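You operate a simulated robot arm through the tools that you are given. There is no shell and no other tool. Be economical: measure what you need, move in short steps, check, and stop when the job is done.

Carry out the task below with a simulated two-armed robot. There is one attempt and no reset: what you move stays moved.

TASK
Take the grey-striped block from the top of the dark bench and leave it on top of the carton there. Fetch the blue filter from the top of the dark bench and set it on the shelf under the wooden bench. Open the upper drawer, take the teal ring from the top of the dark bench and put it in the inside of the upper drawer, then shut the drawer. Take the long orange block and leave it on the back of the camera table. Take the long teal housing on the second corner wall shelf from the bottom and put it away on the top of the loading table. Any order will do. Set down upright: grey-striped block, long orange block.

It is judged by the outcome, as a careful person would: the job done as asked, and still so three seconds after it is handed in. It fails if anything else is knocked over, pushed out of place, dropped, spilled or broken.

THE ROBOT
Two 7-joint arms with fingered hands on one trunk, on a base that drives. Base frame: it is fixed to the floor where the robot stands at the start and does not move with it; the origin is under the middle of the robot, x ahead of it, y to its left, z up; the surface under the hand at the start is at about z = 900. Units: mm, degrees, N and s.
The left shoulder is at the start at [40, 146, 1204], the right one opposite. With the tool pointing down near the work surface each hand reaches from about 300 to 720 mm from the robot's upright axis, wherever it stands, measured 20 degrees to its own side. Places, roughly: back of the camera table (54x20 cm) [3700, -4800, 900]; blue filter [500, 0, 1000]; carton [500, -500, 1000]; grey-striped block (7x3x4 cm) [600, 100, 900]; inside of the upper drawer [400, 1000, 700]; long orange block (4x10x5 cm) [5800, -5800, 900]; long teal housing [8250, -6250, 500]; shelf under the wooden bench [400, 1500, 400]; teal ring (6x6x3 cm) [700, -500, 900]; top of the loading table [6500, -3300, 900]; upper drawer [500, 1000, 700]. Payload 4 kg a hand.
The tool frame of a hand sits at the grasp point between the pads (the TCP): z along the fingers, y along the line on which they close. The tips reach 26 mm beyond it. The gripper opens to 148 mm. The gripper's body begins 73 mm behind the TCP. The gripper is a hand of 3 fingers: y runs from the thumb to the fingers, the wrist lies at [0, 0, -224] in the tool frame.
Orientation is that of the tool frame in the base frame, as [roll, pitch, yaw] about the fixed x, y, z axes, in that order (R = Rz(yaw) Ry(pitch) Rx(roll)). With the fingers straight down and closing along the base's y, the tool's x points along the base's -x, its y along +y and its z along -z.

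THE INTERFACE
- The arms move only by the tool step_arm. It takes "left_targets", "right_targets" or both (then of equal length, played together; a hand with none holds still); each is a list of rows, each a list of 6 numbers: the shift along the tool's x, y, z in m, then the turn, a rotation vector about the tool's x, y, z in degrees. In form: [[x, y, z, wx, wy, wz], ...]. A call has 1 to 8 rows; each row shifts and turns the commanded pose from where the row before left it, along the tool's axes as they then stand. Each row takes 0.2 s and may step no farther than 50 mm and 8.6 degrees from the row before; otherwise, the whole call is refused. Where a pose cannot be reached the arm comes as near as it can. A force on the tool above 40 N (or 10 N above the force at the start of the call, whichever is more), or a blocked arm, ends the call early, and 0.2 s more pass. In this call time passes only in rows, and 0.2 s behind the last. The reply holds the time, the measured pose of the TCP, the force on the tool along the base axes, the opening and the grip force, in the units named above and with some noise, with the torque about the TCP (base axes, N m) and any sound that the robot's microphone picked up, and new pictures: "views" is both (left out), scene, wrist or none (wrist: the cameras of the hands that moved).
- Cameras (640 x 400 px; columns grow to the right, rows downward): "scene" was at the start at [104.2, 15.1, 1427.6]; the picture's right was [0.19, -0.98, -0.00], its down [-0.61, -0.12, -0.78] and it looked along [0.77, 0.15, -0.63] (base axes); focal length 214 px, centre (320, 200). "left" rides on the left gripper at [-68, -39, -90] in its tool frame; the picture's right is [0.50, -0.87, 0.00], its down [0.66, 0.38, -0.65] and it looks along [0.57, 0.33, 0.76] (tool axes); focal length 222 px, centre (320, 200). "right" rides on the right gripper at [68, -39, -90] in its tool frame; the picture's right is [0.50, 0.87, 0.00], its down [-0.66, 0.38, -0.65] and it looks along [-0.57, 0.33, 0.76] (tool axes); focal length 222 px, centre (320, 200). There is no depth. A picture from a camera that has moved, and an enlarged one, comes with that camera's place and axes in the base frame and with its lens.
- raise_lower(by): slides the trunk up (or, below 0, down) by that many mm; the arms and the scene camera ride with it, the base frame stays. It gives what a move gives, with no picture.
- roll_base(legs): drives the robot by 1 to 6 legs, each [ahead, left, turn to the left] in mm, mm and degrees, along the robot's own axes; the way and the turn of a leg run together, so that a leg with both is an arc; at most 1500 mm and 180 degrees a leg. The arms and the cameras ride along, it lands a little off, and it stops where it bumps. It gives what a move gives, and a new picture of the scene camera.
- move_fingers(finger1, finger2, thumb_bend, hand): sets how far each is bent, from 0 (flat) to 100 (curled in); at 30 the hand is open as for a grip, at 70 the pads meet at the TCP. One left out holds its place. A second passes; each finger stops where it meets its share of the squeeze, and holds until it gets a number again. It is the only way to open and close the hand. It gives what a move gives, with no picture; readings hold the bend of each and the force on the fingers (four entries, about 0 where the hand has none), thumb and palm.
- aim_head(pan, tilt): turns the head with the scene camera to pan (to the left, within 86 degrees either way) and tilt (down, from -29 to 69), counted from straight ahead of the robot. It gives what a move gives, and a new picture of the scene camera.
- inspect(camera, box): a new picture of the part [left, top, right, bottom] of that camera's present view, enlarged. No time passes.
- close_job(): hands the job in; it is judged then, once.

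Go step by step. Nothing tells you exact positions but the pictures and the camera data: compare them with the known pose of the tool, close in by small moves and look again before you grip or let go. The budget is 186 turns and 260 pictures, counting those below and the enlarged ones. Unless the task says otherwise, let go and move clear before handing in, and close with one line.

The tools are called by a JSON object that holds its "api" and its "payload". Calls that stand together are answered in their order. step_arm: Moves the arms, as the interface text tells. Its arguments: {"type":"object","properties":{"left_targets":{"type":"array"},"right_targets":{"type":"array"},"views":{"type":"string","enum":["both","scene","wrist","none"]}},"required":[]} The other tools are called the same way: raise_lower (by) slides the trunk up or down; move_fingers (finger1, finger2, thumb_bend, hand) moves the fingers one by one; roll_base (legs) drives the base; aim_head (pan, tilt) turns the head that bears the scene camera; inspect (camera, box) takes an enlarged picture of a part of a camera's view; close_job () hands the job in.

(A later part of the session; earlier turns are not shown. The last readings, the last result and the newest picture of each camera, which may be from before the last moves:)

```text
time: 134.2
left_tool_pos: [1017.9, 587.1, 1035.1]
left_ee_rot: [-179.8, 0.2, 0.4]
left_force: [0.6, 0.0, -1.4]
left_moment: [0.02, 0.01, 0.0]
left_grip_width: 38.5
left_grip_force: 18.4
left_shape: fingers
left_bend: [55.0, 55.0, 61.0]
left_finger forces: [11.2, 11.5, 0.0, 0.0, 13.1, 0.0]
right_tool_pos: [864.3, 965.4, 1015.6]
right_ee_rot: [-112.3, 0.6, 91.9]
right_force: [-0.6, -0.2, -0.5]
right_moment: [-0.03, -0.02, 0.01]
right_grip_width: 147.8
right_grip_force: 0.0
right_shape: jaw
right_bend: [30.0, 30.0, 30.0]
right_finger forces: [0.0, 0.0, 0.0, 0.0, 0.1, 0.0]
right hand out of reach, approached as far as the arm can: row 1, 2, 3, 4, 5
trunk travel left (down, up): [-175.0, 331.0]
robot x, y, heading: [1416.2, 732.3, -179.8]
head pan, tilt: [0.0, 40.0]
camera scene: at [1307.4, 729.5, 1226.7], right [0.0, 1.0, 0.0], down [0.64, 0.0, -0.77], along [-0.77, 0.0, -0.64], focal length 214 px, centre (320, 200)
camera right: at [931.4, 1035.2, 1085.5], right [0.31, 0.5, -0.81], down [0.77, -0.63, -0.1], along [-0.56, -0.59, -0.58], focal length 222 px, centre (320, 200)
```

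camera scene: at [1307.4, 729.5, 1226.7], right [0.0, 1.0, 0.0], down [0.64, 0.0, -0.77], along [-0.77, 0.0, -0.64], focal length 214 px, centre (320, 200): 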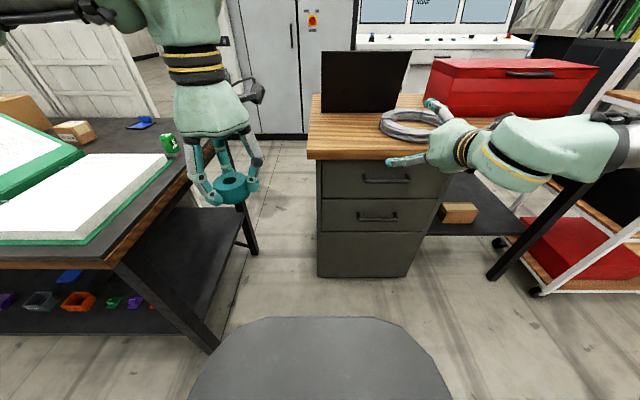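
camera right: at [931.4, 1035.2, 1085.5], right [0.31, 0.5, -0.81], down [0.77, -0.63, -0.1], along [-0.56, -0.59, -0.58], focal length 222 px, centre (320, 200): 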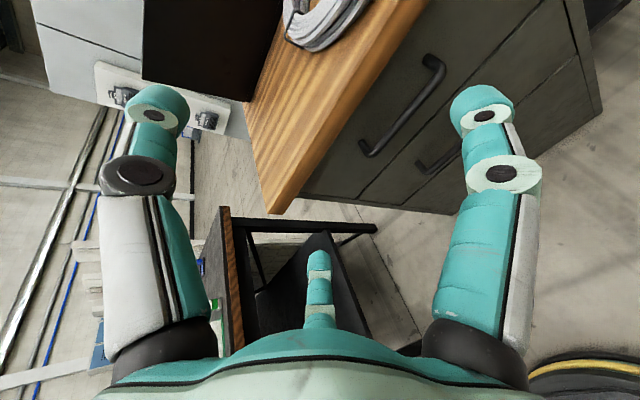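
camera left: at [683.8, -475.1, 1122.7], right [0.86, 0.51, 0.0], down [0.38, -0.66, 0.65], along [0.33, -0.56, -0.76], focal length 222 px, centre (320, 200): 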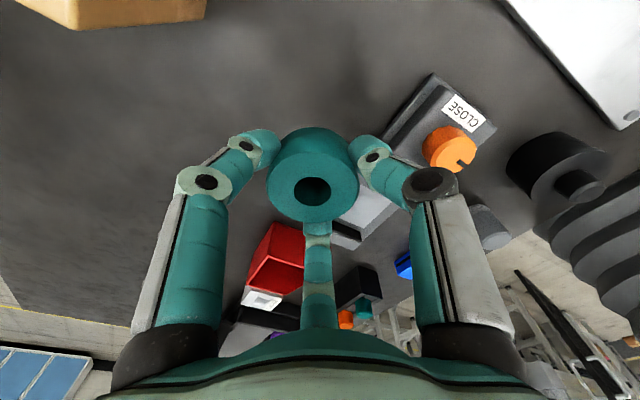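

Levelling fully isn't reachable. I'll instead roll the hand back to its natural yaw at ~45° tilt and pinch the bar between its two fingers, thumb curled away.

{"api": "step_arm", "payload": {"right_targets": [[0, 0, 0, 0, 0, 8.5], [0, 0, 0, 0, 0, 8.5], [0, 0, 0, 0, 0, 8.5], [0, 0, 0, 0, 0, 8.5], [0, 0, 0, 0, 0, 8.5], [0, 0, 0, 0, 0, 8.5], [0, 0, 0, 0, 0, 8.5], [0, 0, 0, 0, 0, 8.5]], "views": "none"}}

{"api": "step_arm", "payload": {"right_targets": [[0, 0, 0, 0, 0, 7.5], [0, 0, 0, 0, 0, 7.5], [0, 0, 0, 0, 0, 7.0], [0, 0, 0, 0, 8, 0], [0, 0, 0, 0, 8, 0], [0, 0, 0, 0, 8, 0]], "views": "none"}}

{"api": "move_fingers", "payload": {"hand": "right", "thumb_bend": 100}}

{"api": "inspect", "payload": {"camera": "right", "box": [0, 0, 640, 400]}}

```text
time: 136.0
left_tool_pos: [1018.5, 587.4, 1035.0]
left_ee_rot: [-179.7, 0.1, 0.5]
left_force: [0.0, -0.4, -1.6]
left_moment: [0.01, 0.03, 0.01]
left_grip_width: 37.9
left_grip_force: 17.8
left_shape: fingers
left_bend: [55.0, 55.0, 61.0]
left_finger forces: [11.1, 11.7, 0.0, 0.0, 13.1, 0.0]
right_tool_pos: [864.3, 964.4, 1016.2]
right_ee_rot: [-138.6, 59.4, 47.8]
right_force: [-1.4, -0.4, 0.5]
right_moment: [0.01, 0.0, 0.01]
right_grip_width: 147.9
right_grip_force: 0.0
right_shape: jaw
right_bend: [30.0, 30.0, 30.0]
right_finger forces: [0.0, 0.0, 0.0, 0.0, 0.2, 0.0]
trunk travel left (down, up): [-175.0, 331.0]
robot x, y, heading: [1413.9, 730.9, -179.8]
head pan, tilt: [0.0, 40.0]
```

```text
time: 137.4
left_tool_pos: [1018.6, 586.5, 1033.7]
left_ee_rot: [-179.7, 0.0, 0.4]
left_force: [0.3, -0.8, -1.6]
left_moment: [0.02, 0.05, -0.01]
left_grip_width: 38.4
left_grip_force: 17.7
left_shape: fingers
left_bend: [55.0, 55.0, 61.0]
left_finger forces: [11.1, 11.5, 0.0, 0.0, 13.1, 0.0]
right_tool_pos: [864.3, 964.5, 1015.8]
right_ee_rot: [179.3, 43.6, 1.4]
right_force: [0.2, 0.3, 0.4]
right_moment: [-0.01, 0.0, -0.04]
right_grip_width: 147.8
right_grip_force: 0.1
right_shape: jaw
right_bend: [30.0, 30.0, 30.0]
right_finger forces: [0.0, 0.0, 0.0, 0.0, 0.0, 0.0]
trunk travel left (down, up): [-175.0, 331.0]
robot x, y, heading: [1414.0, 731.4, -179.6]
head pan, tilt: [0.0, 40.0]
```

```text
time: 138.4
left_tool_pos: [1018.6, 587.2, 1033.1]
left_ee_rot: [-179.9, 0.1, 0.4]
left_force: [-0.4, 0.0, -1.5]
left_moment: [0.02, -0.03, 0.0]
left_grip_width: 38.3
left_grip_force: 17.9
left_shape: fingers
left_bend: [55.0, 55.0, 61.0]
left_finger forces: [11.1, 11.7, 0.0, 0.0, 13.1, 0.1]
right_tool_pos: [864.4, 964.7, 1016.1]
right_ee_rot: [179.2, 43.8, 1.4]
right_force: [-0.2, 0.6, -0.5]
right_moment: [0.0, 0.01, 0.0]
right_grip_width: 69.4
right_grip_force: 0.0
right_shape: fingers
right_bend: [30.0, 30.0, 100.0]
right_finger forces: [0.0, 0.0, 0.0, 0.1, 0.0, 0.1]
trunk travel left (down, up): [-175.0, 331.0]
robot x, y, heading: [1412.0, 728.7, -179.9]
head pan, tilt: [0.0, 40.0]
```

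```text
1.00 times, centred on (320, 200) of right (not enlarged: the box is as wide or as high as the picture)
camera zoom: at [974.7, 1006.2, 1034.1], right [0.39, -0.86, -0.34], down [-0.01, -0.37, 0.93], along [-0.92, -0.36, -0.15], focal length 222 px, centre (320, 200)
```

zoom: 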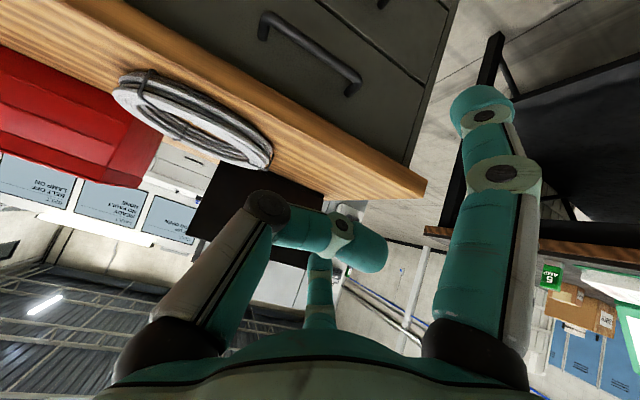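

The bar checks out at (650, 982, 765). I'll partly close the two fingers and lower the hand in front of the drawer.

{"api": "move_fingers", "payload": {"hand": "right", "finger1": 54, "finger2": 54}}

{"api": "step_arm", "payload": {"right_targets": [[0.0298, -0.004, 0.0312, 0, 0, 0], [0.0298, -0.004, 0.0312, 0, 0, 0], [0.0298, -0.004, 0.0312, 0, 0, 0], [0.0298, -0.004, 0.0312, 0, 0, 0], [0.0298, -0.004, 0.0312, 0, 0, 0]], "views": "both"}}

```text
time: 139.4
left_tool_pos: [1018.3, 586.7, 1035.7]
left_ee_rot: [-179.8, 0.1, 0.4]
left_force: [-0.3, -0.4, -1.3]
left_moment: [0.01, 0.01, 0.0]
left_grip_width: 37.9
left_grip_force: 17.8
left_shape: fingers
left_bend: [55.0, 55.0, 61.0]
left_finger forces: [11.0, 11.7, 0.1, 0.1, 13.2, 0.0]
right_tool_pos: [864.9, 965.2, 1015.7]
right_ee_rot: [179.2, 43.7, 1.3]
right_force: [-0.1, -0.8, -0.1]
right_moment: [-0.02, -0.03, -0.03]
right_grip_width: 46.3
right_grip_force: 0.1
right_shape: fingers
right_bend: [54.0, 54.0, 100.0]
right_finger forces: [0.1, 0.0, 0.0, 0.1, 0.0, 0.0]
trunk travel left (down, up): [-175.0, 331.0]
robot x, y, heading: [1415.0, 729.6, -179.6]
head pan, tilt: [0.0, 40.0]
```

```text
time: 140.6
left_tool_pos: [1016.5, 587.8, 1035.1]
left_ee_rot: [-179.8, 0.0, 0.4]
left_force: [1.4, 0.2, -1.6]
left_moment: [0.0, -0.02, -0.01]
left_grip_width: 38.5
left_grip_force: 17.3
left_shape: fingers
left_bend: [55.0, 55.0, 61.0]
left_finger forces: [11.1, 11.6, 0.0, 0.1, 13.1, 0.1]
right_tool_pos: [863.5, 983.5, 800.2]
right_ee_rot: [179.2, 43.7, 1.3]
right_force: [0.4, 0.1, -0.2]
right_moment: [0.02, -0.01, -0.01]
right_grip_width: 46.1
right_grip_force: 0.0
right_shape: fingers
right_bend: [54.0, 54.0, 100.0]
right_finger forces: [0.0, 0.0, 0.0, 0.0, 0.1, 0.0]
trunk travel left (down, up): [-175.0, 331.0]
robot x, y, heading: [1412.3, 732.7, -179.7]
head pan, tilt: [0.0, 40.0]
camera scene: at [1306.8, 729.8, 1226.7], right [0.0, 1.0, 0.0], down [0.64, 0.0, -0.77], along [-0.77, 0.0, -0.64], focal length 214 px, centre (320, 200)
camera right: at [973.7, 1025.1, 818.6], right [0.39, -0.86, -0.34], down [-0.01, -0.37, 0.93], along [-0.92, -0.36, -0.15], focal length 222 px, centre (320, 200)
```

scene: 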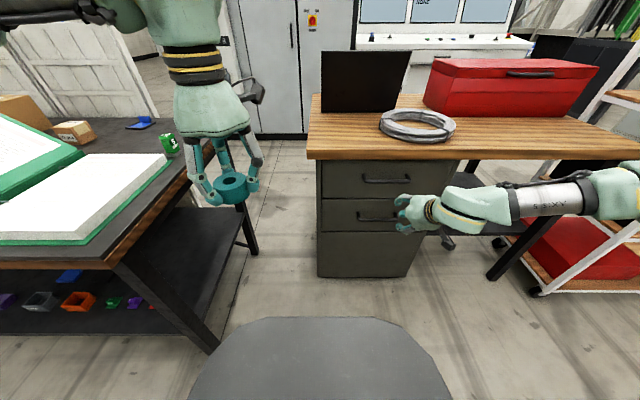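
right: 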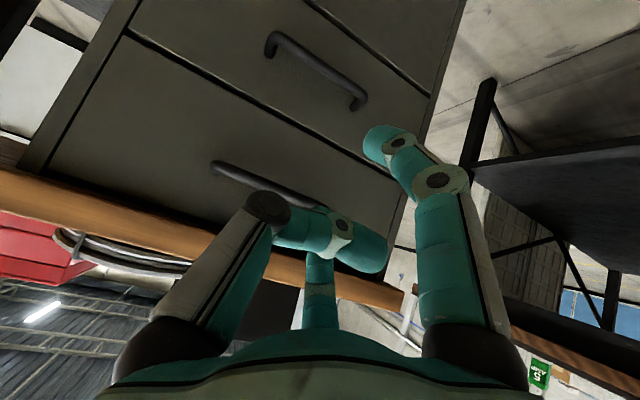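

{"api": "inspect", "payload": {"camera": "scene", "box": [310, 140, 470, 240]}}

```text
4.00 times, centred on (390, 190) of scene
camera zoom: at [1306.8, 729.8, 1226.7], right [0.0, 1.0, 0.0], down [0.64, 0.0, -0.77], along [-0.77, 0.0, -0.64], focal length 858 px, centre (40, 240)
```

zoom: 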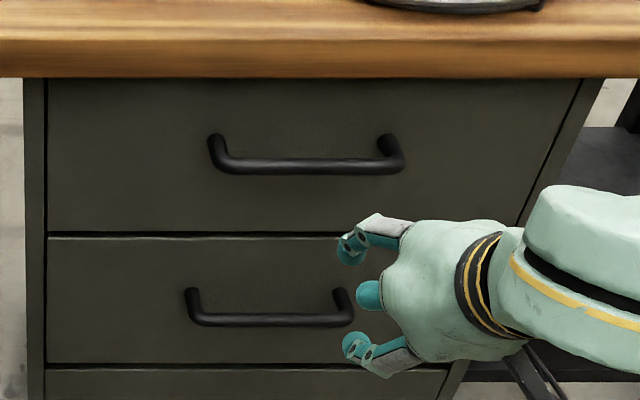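

{"api": "step_arm", "payload": {"right_targets": [[-0.0166, 0, -0.0174, 0, 0, 0]], "views": "none"}}

{"api": "roll_base", "payload": {"legs": [[150, 0, 0]]}}

{"api": "inspect", "payload": {"camera": "scene", "box": [320, 150, 480, 250]}}

{"api": "inspect", "payload": {"camera": "right", "box": [0, 0, 640, 400]}}

```text
time: 141.0
left_tool_pos: [1018.6, 587.4, 1035.8]
left_ee_rot: [-179.8, 0.1, 0.4]
left_force: [-0.7, 0.5, -2.2]
left_moment: [0.0, 0.0, -0.02]
left_grip_width: 38.4
left_grip_force: 17.7
left_shape: fingers
left_bend: [55.0, 55.0, 61.0]
left_finger forces: [11.2, 11.8, 0.0, 0.0, 13.1, 0.1]
right_tool_pos: [864.5, 982.2, 823.3]
right_ee_rot: [179.2, 43.6, 1.5]
right_force: [0.2, 0.0, 0.6]
right_moment: [-0.01, 0.02, -0.01]
right_grip_width: 46.2
right_grip_force: 0.0
right_shape: fingers
right_bend: [54.0, 54.0, 100.0]
right_finger forces: [0.0, 0.1, 0.0, 0.1, 0.1, 0.1]
trunk travel left (down, up): [-175.0, 331.0]
robot x, y, heading: [1412.5, 730.2, -179.8]
head pan, tilt: [0.0, 40.0]
```

```text
time: 142.3
left_tool_pos: [869.5, 584.9, 1035.1]
left_ee_rot: [-179.8, 0.1, 0.3]
left_force: [-0.6, 1.1, -2.0]
left_moment: [0.0, -0.04, -0.02]
left_grip_width: 38.4
left_grip_force: 17.5
left_shape: fingers
left_bend: [55.0, 55.0, 61.0]
left_finger forces: [11.2, 11.6, 0.0, 0.0, 13.1, 0.1]
right_tool_pos: [714.6, 982.5, 824.8]
right_ee_rot: [179.2, 43.5, 1.5]
right_force: [0.7, 1.1, 0.7]
right_moment: [0.02, -0.02, -0.01]
right_grip_width: 46.3
right_grip_force: 0.0
right_shape: fingers
right_bend: [54.0, 54.0, 100.0]
right_finger forces: [0.1, 0.0, 0.0, 0.1, 0.0, 0.0]
trunk travel left (down, up): [-175.0, 331.0]
robot x, y, heading: [1264.8, 730.9, -179.8]
head pan, tilt: [0.0, 40.0]
camera scene: at [1159.2, 728.8, 1226.7], right [0.0, 1.0, 0.0], down [0.64, 0.0, -0.77], along [-0.77, 0.0, -0.64], focal length 214 px, centre (320, 200)
```

scene: 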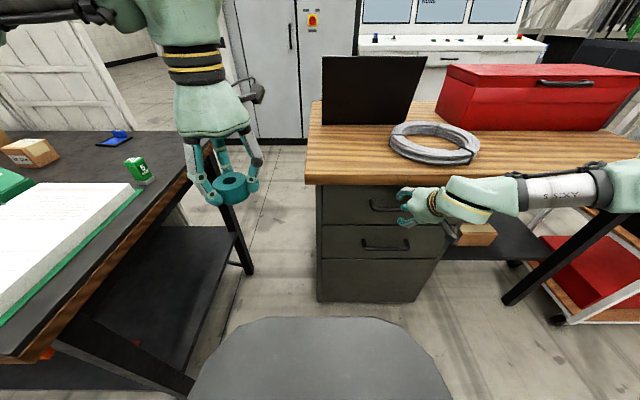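

```text
4.00 times, centred on (400, 200) of scene
camera zoom: at [1159.2, 728.8, 1226.7], right [0.0, 1.0, 0.0], down [0.64, 0.0, -0.77], along [-0.77, 0.0, -0.64], focal length 858 px, centre (0, 200)
```

zoom: 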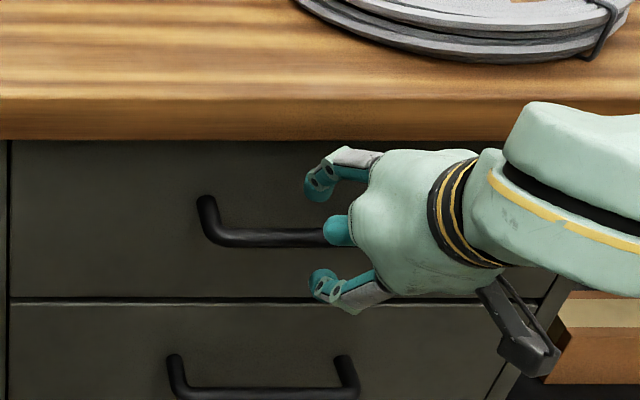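

```text
1.00 times, centred on (320, 200) of right (not enlarged: the box is as wide or as high as the picture)
camera zoom: at [825.2, 1023.4, 842.0], right [0.39, -0.86, -0.34], down [-0.01, -0.37, 0.93], along [-0.92, -0.36, -0.15], focal length 222 px, centre (320, 200)
```

zoom: 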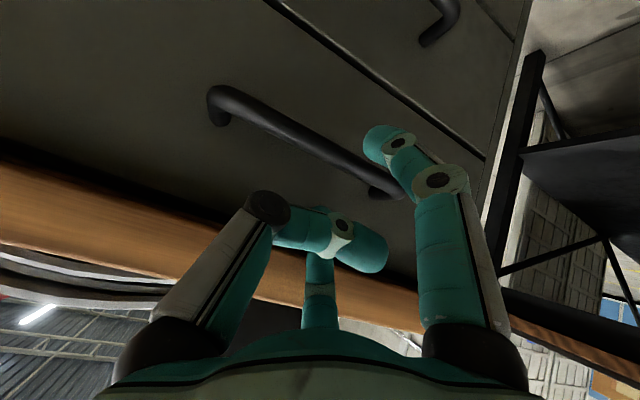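

The curled thumb sticks forward and would hit the bar. I'll open it flat instead, out past the handle's end, and check.

{"api": "move_fingers", "payload": {"hand": "right", "thumb_bend": 0}}

{"api": "inspect", "payload": {"camera": "right", "box": [0, 0, 640, 400]}}

{"api": "inspect", "payload": {"camera": "scene", "box": [320, 150, 480, 250]}}

```text
time: 143.3
left_tool_pos: [871.3, 585.1, 1034.6]
left_ee_rot: [-179.8, 0.1, 0.4]
left_force: [0.1, 1.5, -1.4]
left_moment: [-0.01, 0.03, -0.04]
left_grip_width: 38.1
left_grip_force: 18.6
left_shape: fingers
left_bend: [55.0, 55.0, 61.0]
left_finger forces: [11.1, 11.7, 0.1, 0.0, 12.9, 0.0]
right_tool_pos: [714.7, 981.9, 824.0]
right_ee_rot: [179.2, 43.7, 1.5]
right_force: [-1.2, 0.4, 0.1]
right_moment: [0.01, 0.02, 0.04]
right_grip_width: 122.0
right_grip_force: 0.0
right_shape: fingers
right_bend: [54.0, 54.0, 0.0]
right_finger forces: [0.0, 0.1, 0.0, 0.0, 0.0, 0.0]
trunk travel left (down, up): [-175.0, 331.0]
robot x, y, heading: [1265.8, 730.7, -179.7]
head pan, tilt: [0.0, 40.0]
```

```text
1.00 times, centred on (320, 200) of right (not enlarged: the box is as wide or as high as the picture)
camera zoom: at [825.5, 1023.4, 842.1], right [0.39, -0.86, -0.34], down [-0.01, -0.37, 0.93], along [-0.92, -0.36, -0.15], focal length 222 px, centre (320, 200)
```

zoom: 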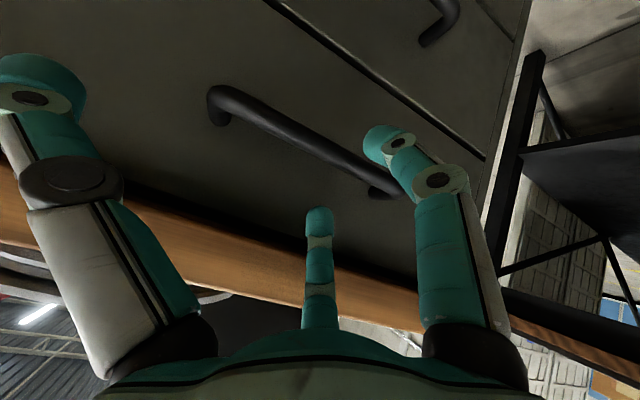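

```text
4.00 times, centred on (400, 200) of scene
camera zoom: at [1159.6, 728.8, 1226.7], right [0.0, 1.0, 0.0], down [0.64, 0.0, -0.77], along [-0.77, 0.0, -0.64], focal length 858 px, centre (0, 200)
```

zoom: 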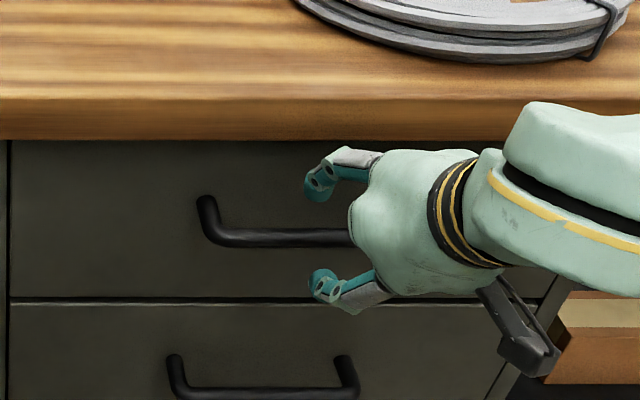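

{"api": "step_arm", "payload": {"right_targets": [[-0.008, 0, 0.03, 0, 0, 0], [0, 0, 0.02, 0, 0, 0]], "views": "none"}}

{"api": "inspect", "payload": {"camera": "right", "box": [160, 50, 560, 300]}}

{"api": "inspect", "payload": {"camera": "scene", "box": [320, 150, 480, 250]}}

```text
time: 143.9
left_tool_pos: [872.0, 585.1, 1034.4]
left_ee_rot: [-179.8, 0.2, 0.4]
left_force: [-0.2, -0.5, -2.0]
left_moment: [0.02, 0.02, 0.02]
left_grip_width: 38.4
left_grip_force: 17.7
left_shape: fingers
left_bend: [55.0, 55.0, 61.0]
left_finger forces: [11.1, 11.7, 0.1, 0.1, 13.1, 0.1]
right_tool_pos: [674.5, 977.2, 793.9]
right_ee_rot: [179.3, 43.6, 1.5]
right_force: [3.3, -0.5, -0.7]
right_moment: [0.0, -0.02, 0.05]
right_grip_width: 122.0
right_grip_force: 2.0
right_shape: fingers
right_bend: [54.0, 56.0, 0.0]
right_finger forces: [0.0, 2.8, 0.1, 0.0, 0.1, 0.0]
trunk travel left (down, up): [-175.0, 331.0]
robot x, y, heading: [1268.6, 729.3, -179.7]
head pan, tilt: [0.0, 40.0]
```

```text
1.60 times, centred on (360, 175) of right
camera zoom: at [785.8, 1020.3, 811.2], right [0.39, -0.86, -0.34], down [-0.01, -0.37, 0.93], along [-0.92, -0.36, -0.15], focal length 355 px, centre (256, 240)
```

zoom: 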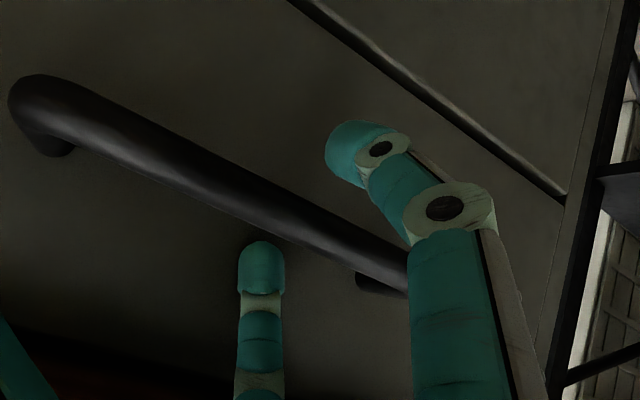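

```text
4.00 times, centred on (400, 200) of scene
camera zoom: at [1160.7, 728.4, 1226.8], right [0.0, 1.0, 0.0], down [0.64, 0.0, -0.77], along [-0.77, 0.0, -0.64], focal length 858 px, centre (0, 200)
```

zoom: 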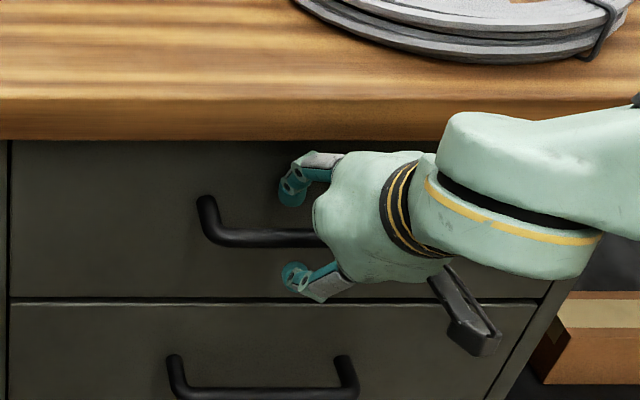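

The upper finger touches the drawer face; I'll slide it straight down behind the bar.

{"api": "step_arm", "payload": {"right_targets": [[0.0105, 0, 0.0066, 0, 0, 0], [0.0083, 0, 0.0087, 0, 0, 0]], "views": "none"}}

{"api": "inspect", "payload": {"camera": "right", "box": [160, 50, 560, 300]}}

{"api": "inspect", "payload": {"camera": "scene", "box": [360, 170, 440, 220]}}

```text
time: 144.6
left_tool_pos: [870.7, 586.1, 1034.8]
left_ee_rot: [-179.8, 0.0, 0.5]
left_force: [0.0, -0.3, -1.1]
left_moment: [0.03, -0.01, 0.02]
left_grip_width: 38.3
left_grip_force: 17.4
left_shape: fingers
left_bend: [55.0, 55.0, 61.0]
left_finger forces: [11.1, 11.6, 0.0, 0.0, 13.0, 0.0]
right_tool_pos: [678.7, 984.0, 781.5]
right_ee_rot: [179.3, 43.4, 1.7]
right_force: [3.2, 0.1, 0.4]
right_moment: [0.01, 0.01, 0.07]
right_grip_width: 121.9
right_grip_force: 1.0
right_shape: fingers
right_bend: [54.0, 55.0, 0.0]
right_finger forces: [0.0, 1.8, 0.1, 0.0, 0.1, 0.1]
right hand out of reach, approached as far as the arm can: row 1, 2
trunk travel left (down, up): [-175.0, 331.0]
robot x, y, heading: [1263.1, 727.4, -179.8]
head pan, tilt: [0.0, 40.0]
```

```text
1.60 times, centred on (360, 175) of right
camera zoom: at [788.4, 1026.3, 800.5], right [0.4, -0.85, -0.34], down [-0.01, -0.37, 0.93], along [-0.92, -0.36, -0.16], focal length 355 px, centre (256, 240)
```

zoom: 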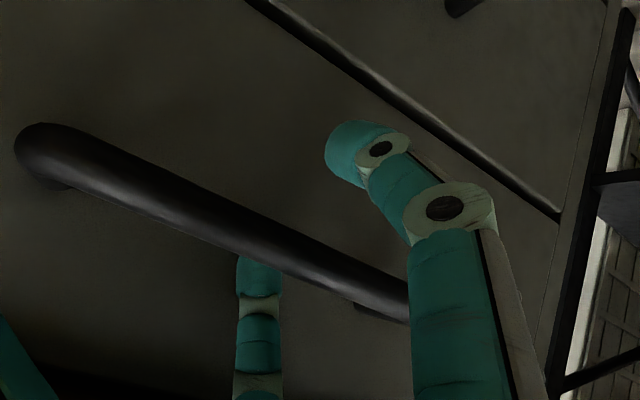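

```text
8.00 times, centred on (400, 195) of scene
camera zoom: at [1160.0, 728.9, 1226.8], right [0.0, 1.0, 0.0], down [0.64, 0.0, -0.77], along [-0.77, 0.0, -0.64], focal length 1716 px, centre (-320, 240)
```

zoom: 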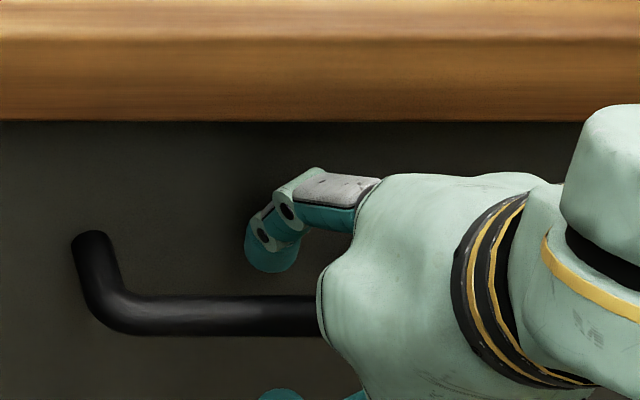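

The upper finger is now behind the bar. Closing both fingers on it.

{"api": "move_fingers", "payload": {"hand": "right", "finger1": 75, "finger2": 75}}

{"api": "inspect", "payload": {"camera": "right", "box": [160, 50, 560, 300]}}

```text
time: 145.6
left_tool_pos: [870.2, 585.8, 1034.6]
left_ee_rot: [-179.8, -0.1, 0.5]
left_force: [-0.3, -0.4, -1.6]
left_moment: [0.0, 0.02, -0.02]
left_grip_width: 38.2
left_grip_force: 18.0
left_shape: fingers
left_bend: [55.0, 55.0, 61.0]
left_finger forces: [11.1, 11.6, 0.0, 0.0, 13.1, 0.1]
right_tool_pos: [677.4, 984.1, 781.8]
right_ee_rot: [179.3, 43.3, 1.7]
right_force: [-5.0, -5.0, -5.2]
right_moment: [0.0, -0.03, -0.06]
right_grip_width: 100.1
right_grip_force: 5.3
right_shape: fingers
right_bend: [73.0, 72.0, 0.0]
right_finger forces: [4.5, 6.4, 0.0, 0.1, 0.0, 0.0]
trunk travel left (down, up): [-175.0, 331.0]
robot x, y, heading: [1266.2, 728.3, -179.9]
head pan, tilt: [0.0, 40.0]
```

```text
1.60 times, centred on (360, 175) of right
camera zoom: at [787.4, 1025.9, 800.0], right [0.4, -0.85, -0.34], down [-0.01, -0.37, 0.93], along [-0.92, -0.36, -0.16], focal length 355 px, centre (256, 240)
```

zoom: 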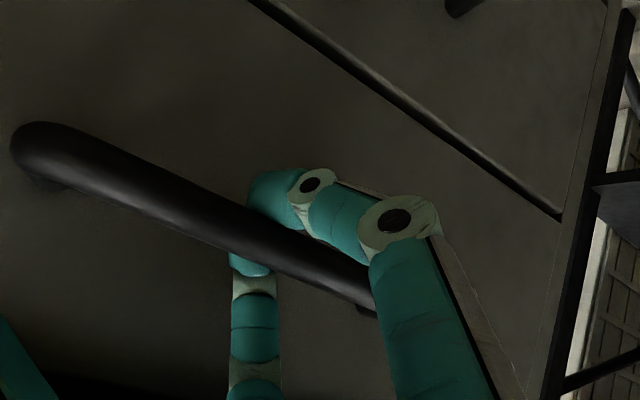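

Both fingertips hook the bar. Pulling with the base gently.

{"api": "roll_base", "payload": {"legs": [[-60, 0, 0]]}}

{"api": "inspect", "payload": {"camera": "right", "box": [160, 50, 560, 300]}}

```text
time: 146.5
left_tool_pos: [930.9, 585.7, 1034.8]
left_ee_rot: [-179.8, 0.1, 0.4]
left_force: [-0.6, 0.0, -1.1]
left_moment: [0.0, 0.05, -0.01]
left_grip_width: 38.2
left_grip_force: 18.5
left_shape: fingers
left_bend: [55.0, 55.0, 61.0]
left_finger forces: [11.1, 11.7, 0.0, 0.1, 13.0, 0.1]
right_tool_pos: [737.1, 984.7, 783.2]
right_ee_rot: [179.4, 43.5, 1.6]
right_force: [-0.7, -0.8, -2.2]
right_moment: [0.0, 0.07, 0.0]
right_grip_width: 98.7
right_grip_force: 0.6
right_shape: fingers
right_bend: [73.0, 74.0, 0.0]
right_finger forces: [0.9, 0.1, 0.0, 0.0, 0.0, 0.0]
trunk travel left (down, up): [-175.0, 331.0]
robot x, y, heading: [1326.2, 731.9, -180.0]
head pan, tilt: [0.0, 40.0]
camera scene: at [1220.4, 729.2, 1226.8], right [0.0, 1.0, 0.0], down [0.64, 0.0, -0.77], along [-0.77, 0.0, -0.64], focal length 214 px, centre (320, 200)
```

scene: 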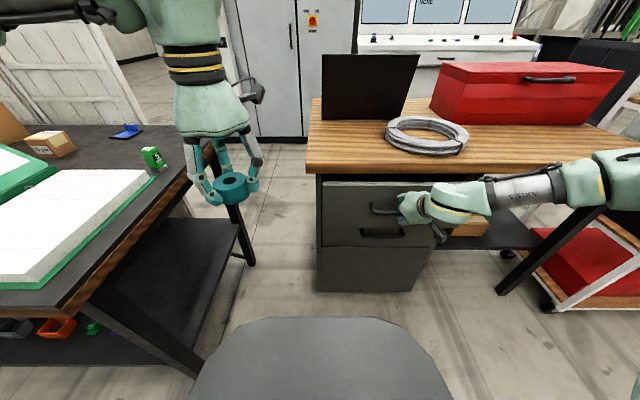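

```text
1.60 times, centred on (360, 175) of right
camera zoom: at [848.7, 1027.1, 801.2], right [0.39, -0.86, -0.34], down [-0.01, -0.37, 0.93], along [-0.92, -0.36, -0.16], focal length 355 px, centre (256, 240)
```

zoom: 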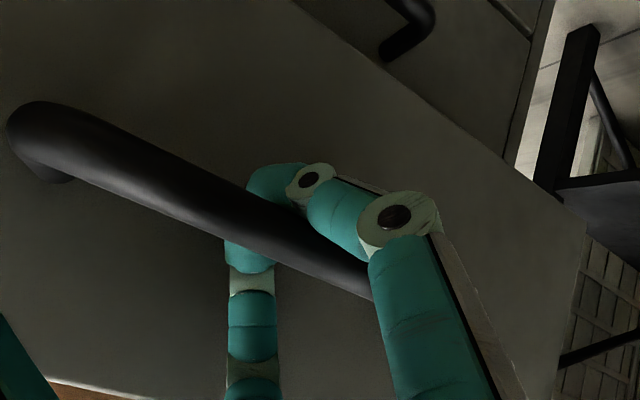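

The drawer is opening. Pull further.

{"api": "roll_base", "payload": {"legs": [[-190, 0, 0]]}}

{"api": "inspect", "payload": {"camera": "right", "box": [160, 50, 560, 300]}}

```text
time: 148.1
left_tool_pos: [1119.7, 587.6, 1035.0]
left_ee_rot: [-179.8, 0.1, 0.5]
left_force: [0.7, -0.4, -1.9]
left_moment: [0.02, 0.02, -0.02]
left_grip_width: 38.3
left_grip_force: 17.8
left_shape: fingers
left_bend: [55.0, 55.0, 61.0]
left_finger forces: [11.1, 11.6, 0.0, 0.0, 13.0, 0.0]
right_tool_pos: [927.5, 985.0, 783.3]
right_ee_rot: [179.3, 43.5, 1.8]
right_force: [-3.0, -0.2, -4.5]
right_moment: [-0.01, 0.08, -0.04]
right_grip_width: 99.0
right_grip_force: 3.1
right_shape: fingers
right_bend: [73.0, 74.0, 0.0]
right_finger forces: [7.8, 0.1, 0.0, 0.0, 0.0, 0.1]
trunk travel left (down, up): [-175.0, 331.0]
robot x, y, heading: [1516.2, 730.7, -179.9]
head pan, tilt: [0.0, 40.0]
camera scene: at [1410.3, 729.8, 1226.8], right [0.0, 1.0, 0.0], down [0.64, 0.0, -0.77], along [-0.77, 0.0, -0.64], focal length 214 px, centre (320, 200)
```

scene: 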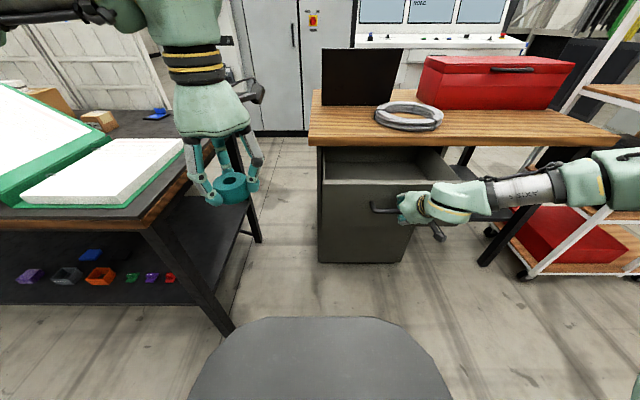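

```text
1.60 times, centred on (360, 175) of right
camera zoom: at [1037.8, 1027.3, 801.7], right [0.39, -0.85, -0.34], down [-0.01, -0.37, 0.93], along [-0.92, -0.36, -0.15], focal length 355 px, centre (256, 240)
```

zoom: 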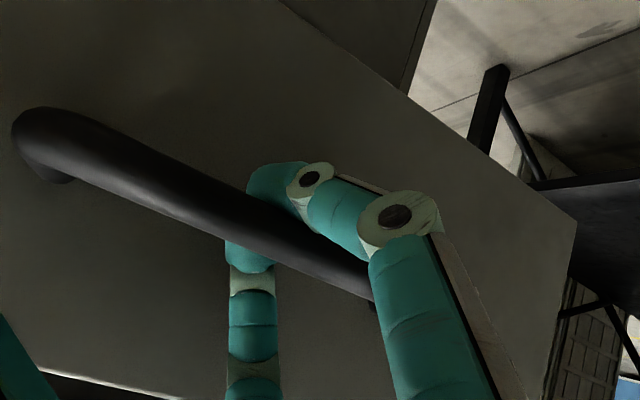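

Drawer is open 250 mm. Releasing the handle: open the fingers, lift out from behind the bar, then back away.

{"api": "move_fingers", "payload": {"hand": "right", "finger1": 54, "finger2": 54}}

{"api": "step_arm", "payload": {"right_targets": [[-0.0104, 0, -0.0108, 0, 0, 0], [-0.0104, 0, -0.0108, 0, 0, 0], [-0.0104, 0, -0.0108, 0, 0, 0], [0, 0, -0.03, 0, 0, 0], [0, 0, -0.04, 0, 0, 0]], "views": "wrist"}}

```text
time: 149.1
left_tool_pos: [1121.2, 586.9, 1034.5]
left_ee_rot: [-179.8, 0.1, 0.5]
left_force: [-0.1, 0.7, -1.4]
left_moment: [0.03, 0.04, 0.01]
left_grip_width: 38.3
left_grip_force: 18.5
left_shape: fingers
left_bend: [55.0, 55.0, 61.0]
left_finger forces: [11.0, 11.6, 0.1, 0.0, 13.0, 0.1]
right_tool_pos: [927.9, 984.8, 781.4]
right_ee_rot: [179.4, 43.6, 1.6]
right_force: [3.4, 0.5, -0.1]
right_moment: [0.04, 0.0, 0.02]
right_grip_width: 121.4
right_grip_force: 1.2
right_shape: fingers
right_bend: [54.0, 56.0, 0.0]
right_finger forces: [0.0, 2.2, 0.1, 0.0, 0.1, 0.0]
trunk travel left (down, up): [-175.0, 331.0]
robot x, y, heading: [1513.1, 730.9, -180.2]
head pan, tilt: [0.0, 40.0]
```

```text
time: 150.3
left_tool_pos: [1120.9, 586.2, 1034.5]
left_ee_rot: [-179.8, 0.2, 0.5]
left_force: [0.8, -1.1, -1.6]
left_moment: [-0.01, 0.04, -0.04]
left_grip_width: 38.1
left_grip_force: 17.9
left_shape: fingers
left_bend: [55.0, 55.0, 61.0]
left_finger forces: [11.1, 11.6, 0.0, 0.1, 13.0, 0.1]
right_tool_pos: [978.6, 987.2, 879.7]
right_ee_rot: [179.4, 43.7, 1.7]
right_force: [0.2, 0.3, -0.1]
right_moment: [0.04, 0.01, -0.01]
right_grip_width: 122.2
right_grip_force: 0.0
right_shape: fingers
right_bend: [54.0, 54.0, 0.0]
right_finger forces: [0.0, 0.0, 0.0, 0.0, 0.0, 0.1]
trunk travel left (down, up): [-175.0, 331.0]
robot x, y, heading: [1514.7, 727.7, -179.7]
head pan, tilt: [0.0, 40.0]
camera right: at [1088.1, 1029.2, 898.3], right [0.39, -0.85, -0.34], down [-0.01, -0.37, 0.93], along [-0.92, -0.36, -0.15], focal length 222 px, centre (320, 200)
```

right: 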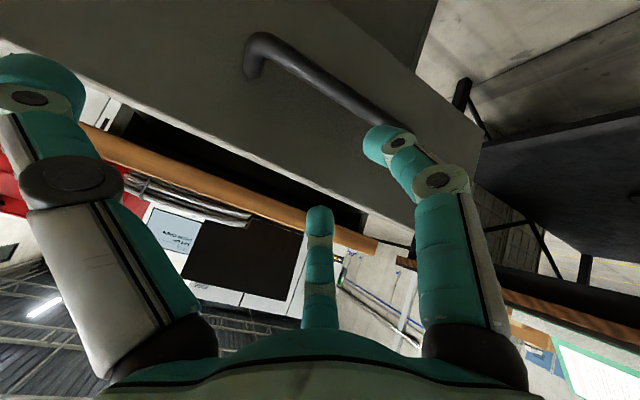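

Right hand is clear. Retract it, raise the trunk, and shift the base so the left hand with the ring is before the drawer.

{"api": "step_arm", "payload": {"right_targets": [[0.029, 0, -0.0276, 0, 0, 0], [0.029, 0, -0.0276, 0, 0, 0], [0.029, 0, -0.0276, 0, 0, 0], [-0.0276, 0, -0.029, 0, 0, 0], [-0.0276, 0, -0.029, 0, 0, 0], [-0.0276, 0, -0.029, 0, 0, 0]], "views": "none"}}

{"api": "raise_lower", "payload": {"by": 110}}

{"api": "roll_base", "payload": {"legs": [[0, -406, 0], [190, 0, 0]]}}

```text
time: 151.7
left_tool_pos: [1120.7, 586.7, 1034.9]
left_ee_rot: [-179.9, 0.1, 0.5]
left_force: [0.4, -0.2, -2.3]
left_moment: [0.0, 0.0, 0.04]
left_grip_width: 38.5
left_grip_force: 17.8
left_shape: fingers
left_bend: [55.0, 55.0, 61.0]
left_finger forces: [11.1, 11.6, 0.1, 0.0, 13.0, 0.0]
right_tool_pos: [1059.7, 996.1, 1004.0]
right_ee_rot: [179.3, 43.5, 1.7]
right_force: [-0.3, 0.3, -0.9]
right_moment: [-0.02, 0.03, 0.0]
right_grip_width: 122.1
right_grip_force: 0.1
right_shape: fingers
right_bend: [54.0, 54.0, 0.0]
right_finger forces: [0.0, 0.0, 0.0, 0.0, 0.1, 0.1]
right hand out of reach, approached as far as the arm can: row 3
trunk travel left (down, up): [-175.0, 331.0]
robot x, y, heading: [1518.2, 732.7, -179.9]
head pan, tilt: [0.0, 40.0]
```

```text
time: 153.1
left_tool_pos: [1120.3, 587.4, 1144.1]
left_ee_rot: [-179.8, 0.0, 0.5]
left_force: [-0.4, -0.9, -1.5]
left_moment: [0.0, -0.01, 0.0]
left_grip_width: 38.4
left_grip_force: 18.4
left_shape: fingers
left_bend: [55.0, 55.0, 61.0]
left_finger forces: [11.0, 11.7, 0.0, 0.0, 13.0, 0.0]
right_tool_pos: [1060.6, 996.4, 1112.4]
right_ee_rot: [179.4, 43.5, 1.7]
right_force: [0.4, 0.2, -0.2]
right_moment: [0.02, 0.02, 0.01]
right_grip_width: 121.8
right_grip_force: 0.0
right_shape: fingers
right_bend: [54.0, 54.0, 0.0]
right_finger forces: [0.1, 0.1, 0.0, 0.0, 0.0, 0.0]
trunk travel left (down, up): [-285.0, 221.0]
robot x, y, heading: [1516.8, 734.1, -179.7]
head pan, tilt: [0.0, 40.0]
```

```text
time: 156.7
left_tool_pos: [932.2, 985.7, 1145.0]
left_ee_rot: [-179.8, 0.1, 0.6]
left_force: [-0.3, -0.2, -1.6]
left_moment: [0.04, -0.02, 0.01]
left_grip_width: 38.1
left_grip_force: 18.0
left_shape: fingers
left_bend: [55.0, 55.0, 61.0]
left_finger forces: [11.0, 11.6, 0.1, 0.0, 12.9, 0.1]
right_tool_pos: [869.7, 1396.5, 1113.0]
right_ee_rot: [179.4, 43.7, 2.0]
right_force: [-0.1, 0.0, -0.8]
right_moment: [0.03, 0.0, 0.04]
right_grip_width: 121.7
right_grip_force: 0.1
right_shape: fingers
right_bend: [54.0, 54.0, 0.0]
right_finger forces: [0.1, 0.0, 0.1, 0.0, 0.1, 0.0]
trunk travel left (down, up): [-285.0, 221.0]
robot x, y, heading: [1322.3, 1127.7, -179.6]
head pan, tilt: [0.0, 40.0]
camera scene: at [1221.1, 1130.5, 1336.2], right [-0.01, 1.0, 0.0], down [0.64, 0.0, -0.77], along [-0.77, -0.01, -0.64], focal length 214 px, centre (320, 200)
```

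scene: 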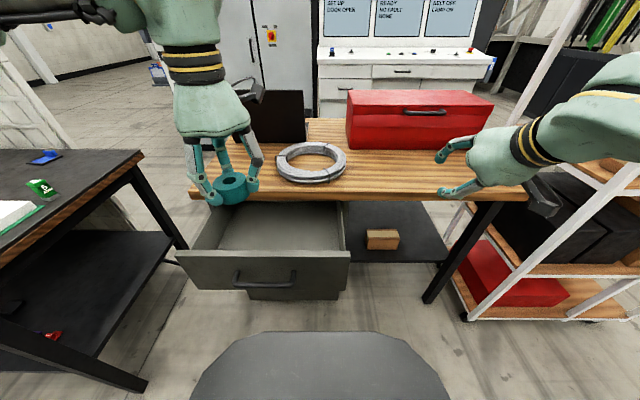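

The drawer interior spans about x 660–855. Moving the ring above it and down.

{"api": "step_arm", "payload": {"left_targets": [[-0.042, 0, 0.01, 0, 0, 0], [-0.042, 0, 0.01, 0, 0, 0], [-0.042, 0, 0.01, 0, 0, 0], [-0.04, 0, 0.02, 0, 0, 0], [0, 0, 0.045, 0, 0, 0], [0, 0, 0.045, 0, 0, 0], [0, 0, 0.045, 0, 0, 0], [0, 0, 0.04, 0, 0, 0]], "views": "both"}}

```text
time: 158.5
left_tool_pos: [764.9, 982.5, 918.0]
left_ee_rot: [-179.7, 0.1, 0.6]
left_force: [-0.1, 0.4, -1.0]
left_moment: [0.02, 0.03, 0.01]
left_grip_width: 37.9
left_grip_force: 17.8
left_shape: fingers
left_bend: [56.0, 55.0, 62.0]
left_finger forces: [10.9, 11.4, 0.0, 0.0, 12.8, 0.0]
right_tool_pos: [869.1, 1395.6, 1112.3]
right_ee_rot: [179.4, 43.7, 1.9]
right_force: [-0.6, 0.0, 1.3]
right_moment: [-0.02, 0.01, 0.02]
right_grip_width: 122.1
right_grip_force: 0.1
right_shape: fingers
right_bend: [54.0, 54.0, 0.0]
right_finger forces: [0.0, 0.0, 0.0, 0.0, 0.0, 0.0]
trunk travel left (down, up): [-285.0, 221.0]
robot x, y, heading: [1324.6, 1131.0, -179.5]
head pan, tilt: [0.0, 40.0]
camera scene: at [1219.3, 1130.0, 1336.0], right [-0.01, 1.0, 0.0], down [0.64, 0.01, -0.77], along [-0.77, -0.01, -0.64], focal length 214 px, centre (320, 200)
camera left: at [696.4, 1021.7, 1010.1], right [0.49, 0.87, 0.0], down [0.66, -0.37, 0.65], along [0.57, -0.32, -0.76], focal length 222 px, centre (320, 200)
```

scene: 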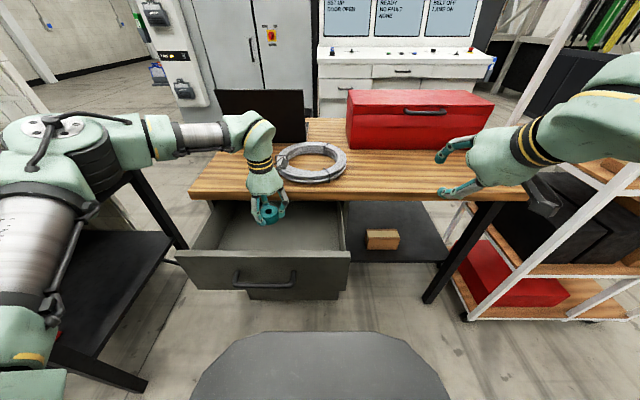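
left: 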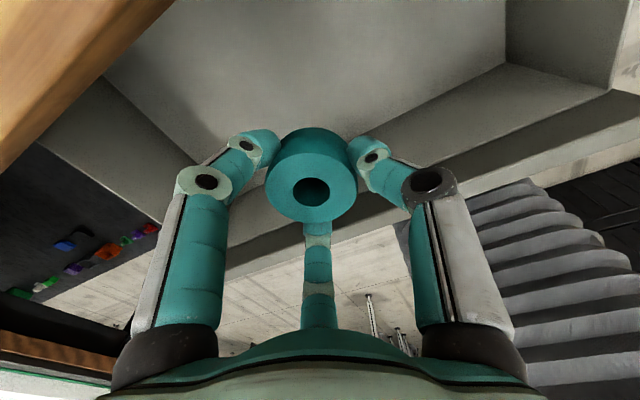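

{"api": "step_arm", "payload": {"left_targets": [[0.006, 0, 0.04, 0, 0, 0], [0.006, 0, 0.04, 0, 0, 0], [0, 0, 0.04, 0, 0, 0]], "views": "both"}}

```text
time: 159.3
left_tool_pos: [777.3, 985.7, 801.0]
left_ee_rot: [-179.8, 0.0, 0.5]
left_force: [1.4, 0.8, -1.5]
left_moment: [0.03, 0.0, 0.0]
left_grip_width: 38.0
left_grip_force: 17.1
left_shape: fingers
left_bend: [56.0, 55.0, 62.0]
left_finger forces: [11.0, 11.3, 0.0, 0.1, 12.8, 0.0]
right_tool_pos: [869.7, 1395.5, 1111.7]
right_ee_rot: [179.4, 43.6, 1.9]
right_force: [0.6, 1.3, -0.2]
right_moment: [0.0, -0.01, 0.02]
right_grip_width: 122.0
right_grip_force: 0.1
right_shape: fingers
right_bend: [54.0, 54.0, 0.0]
right_finger forces: [0.0, 0.1, 0.1, 0.0, 0.0, 0.0]
trunk travel left (down, up): [-285.0, 221.0]
robot x, y, heading: [1324.4, 1134.6, -179.6]
head pan, tilt: [0.0, 40.0]
camera scene: at [1219.4, 1130.5, 1336.0], right [-0.01, 1.0, 0.0], down [0.64, 0.0, -0.77], along [-0.77, -0.01, -0.64], focal length 214 px, centre (320, 200)
camera left: at [709.7, 1024.6, 892.0], right [0.49, 0.87, 0.0], down [0.66, -0.37, 0.65], along [0.57, -0.32, -0.76], focal length 222 px, centre (320, 200)
```

scene: 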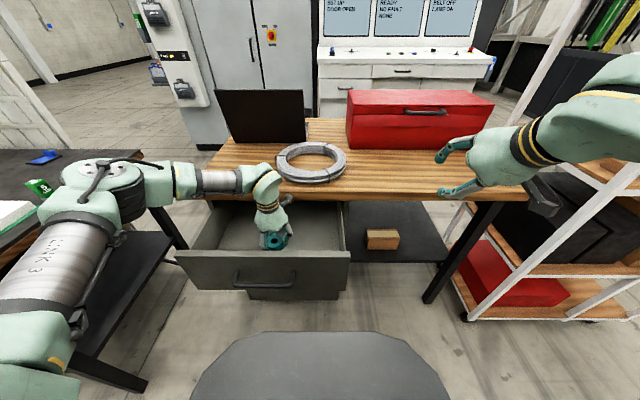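
left: 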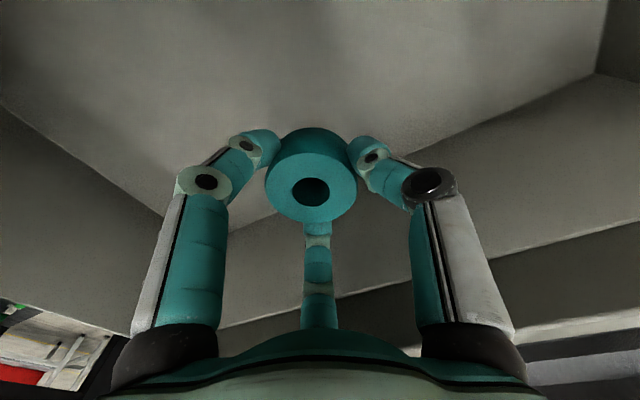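

{"api": "step_arm", "payload": {"left_targets": [[0, 0, 0.012, 0, 0, 0], [0, 0, 0.01, 0, 0, 0]], "views": "none"}}

{"api": "step_arm", "payload": {"left_targets": [[0, 0, 0.008, 0, 0, 0]], "views": "wrist"}}

```text
time: 159.9
left_tool_pos: [777.3, 986.4, 779.6]
left_ee_rot: [-179.8, 0.2, 0.6]
left_force: [0.2, 0.5, -2.2]
left_moment: [0.0, 0.0, -0.01]
left_grip_width: 38.0
left_grip_force: 17.2
left_shape: fingers
left_bend: [56.0, 55.0, 62.0]
left_finger forces: [11.0, 11.3, 0.0, 0.0, 12.9, 0.0]
right_tool_pos: [869.3, 1395.2, 1111.7]
right_ee_rot: [179.4, 43.6, 1.9]
right_force: [0.3, 0.0, 0.0]
right_moment: [-0.02, -0.02, 0.0]
right_grip_width: 121.8
right_grip_force: 0.0
right_shape: fingers
right_bend: [54.0, 54.0, 0.0]
right_finger forces: [0.0, 0.0, 0.0, 0.0, 0.0, 0.0]
trunk travel left (down, up): [-285.0, 221.0]
robot x, y, heading: [1325.6, 1133.5, -179.5]
head pan, tilt: [0.0, 40.0]
```

```text
time: 160.3
left_tool_pos: [775.9, 984.5, 770.1]
left_ee_rot: [-179.7, 0.2, 0.6]
left_force: [-0.8, 1.0, -1.9]
left_moment: [0.0, 0.01, 0.01]
left_grip_width: 37.7
left_grip_force: 17.8
left_shape: fingers
left_bend: [56.0, 55.0, 62.0]
left_finger forces: [11.0, 11.2, 0.1, 0.1, 12.8, 0.0]
right_tool_pos: [869.9, 1395.2, 1111.1]
right_ee_rot: [179.3, 43.6, 1.9]
right_force: [-0.6, -0.7, 0.1]
right_moment: [0.0, -0.01, 0.0]
right_grip_width: 121.9
right_grip_force: 0.1
right_shape: fingers
right_bend: [54.0, 54.0, 0.0]
right_finger forces: [0.0, 0.0, 0.0, 0.0, 0.1, 0.0]
trunk travel left (down, up): [-285.0, 221.0]
robot x, y, heading: [1324.4, 1132.0, -179.6]
head pan, tilt: [0.0, 40.0]
camera left: at [708.0, 1023.8, 861.1], right [0.49, 0.87, 0.0], down [0.66, -0.37, 0.65], along [0.57, -0.32, -0.76], focal length 222 px, centre (320, 200)
```

left: 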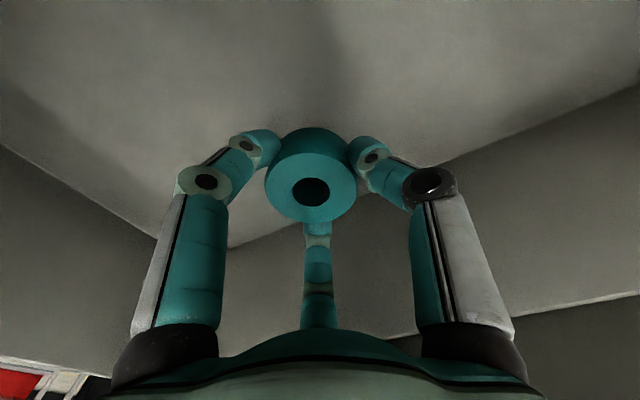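

{"api": "step_arm", "payload": {"left_targets": [[0, 0, 0.008, 0, 0, 0]], "views": "none"}}

{"api": "step_arm", "payload": {"left_targets": [[0, 0, 0.006, 0, 0, 0]], "views": "none"}}

{"api": "step_arm", "payload": {"left_targets": [[0, 0, 0.005, 0, 0, 0]], "views": "wrist"}}

```text
time: 160.7
left_tool_pos: [776.0, 985.5, 762.5]
left_ee_rot: [-179.8, 0.2, 0.6]
left_force: [0.1, -0.6, -1.8]
left_moment: [-0.01, 0.01, 0.0]
left_grip_width: 37.8
left_grip_force: 17.9
left_shape: fingers
left_bend: [56.0, 55.0, 62.0]
left_finger forces: [10.9, 11.3, 0.0, 0.0, 12.8, 0.1]
right_tool_pos: [869.6, 1396.2, 1111.2]
right_ee_rot: [179.3, 43.6, 2.0]
right_force: [0.4, 0.2, -0.5]
right_moment: [-0.01, 0.0, 0.01]
right_grip_width: 121.9
right_grip_force: 0.1
right_shape: fingers
right_bend: [54.0, 54.0, 0.0]
right_finger forces: [0.0, 0.0, 0.0, 0.1, 0.1, 0.0]
trunk travel left (down, up): [-285.0, 221.0]
robot x, y, heading: [1331.1, 1128.7, -179.7]
head pan, tilt: [0.0, 40.0]
```

```text
time: 161.1
left_tool_pos: [776.6, 987.4, 755.2]
left_ee_rot: [-179.8, 0.0, 0.6]
left_force: [-1.0, 0.0, -2.4]
left_moment: [0.04, 0.01, 0.02]
left_grip_width: 38.3
left_grip_force: 17.4
left_shape: fingers
left_bend: [56.0, 55.0, 62.0]
left_finger forces: [11.0, 11.4, 0.0, 0.1, 12.7, 0.0]
right_tool_pos: [869.4, 1395.6, 1112.3]
right_ee_rot: [179.2, 43.6, 1.9]
right_force: [-0.3, 0.6, 0.8]
right_moment: [-0.01, 0.0, 0.01]
right_grip_width: 122.1
right_grip_force: 0.0
right_shape: fingers
right_bend: [54.0, 54.0, 0.0]
right_finger forces: [0.0, 0.0, 0.1, 0.0, 0.0, 0.0]
trunk travel left (down, up): [-285.0, 221.0]
robot x, y, heading: [1322.3, 1135.8, -179.6]
head pan, tilt: [0.0, 40.0]
```

```text
time: 161.5
left_tool_pos: [777.4, 987.2, 750.7]
left_ee_rot: [-179.8, 0.0, 0.6]
left_force: [0.6, -0.2, -1.8]
left_moment: [0.0, 0.01, -0.01]
left_grip_width: 38.1
left_grip_force: 17.5
left_shape: fingers
left_bend: [56.0, 55.0, 62.0]
left_finger forces: [11.1, 11.3, 0.0, 0.0, 12.7, 0.0]
right_tool_pos: [869.6, 1396.0, 1111.4]
right_ee_rot: [179.3, 43.6, 1.9]
right_force: [-0.2, -0.3, 0.1]
right_moment: [-0.02, 0.0, 0.02]
right_grip_width: 121.7
right_grip_force: 0.0
right_shape: fingers
right_bend: [54.0, 54.0, 0.0]
right_finger forces: [0.0, 0.0, 0.0, 0.0, 0.0, 0.0]
trunk travel left (down, up): [-285.0, 221.0]
robot x, y, heading: [1324.4, 1130.9, -179.5]
head pan, tilt: [0.0, 40.0]
camera left: at [708.9, 1024.9, 842.2], right [0.49, 0.87, 0.0], down [0.66, -0.37, 0.65], along [0.57, -0.32, -0.76], focal length 222 px, centre (320, 200)
```

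left: 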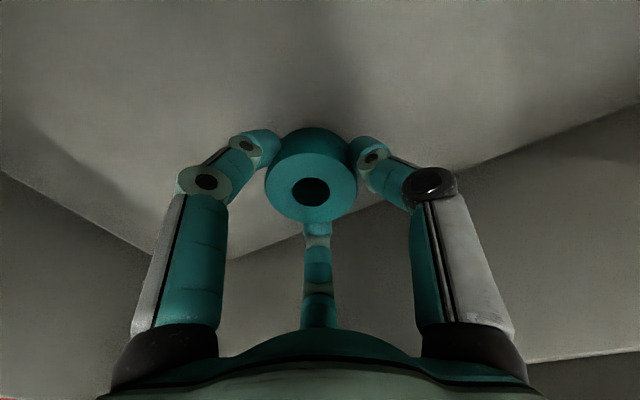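

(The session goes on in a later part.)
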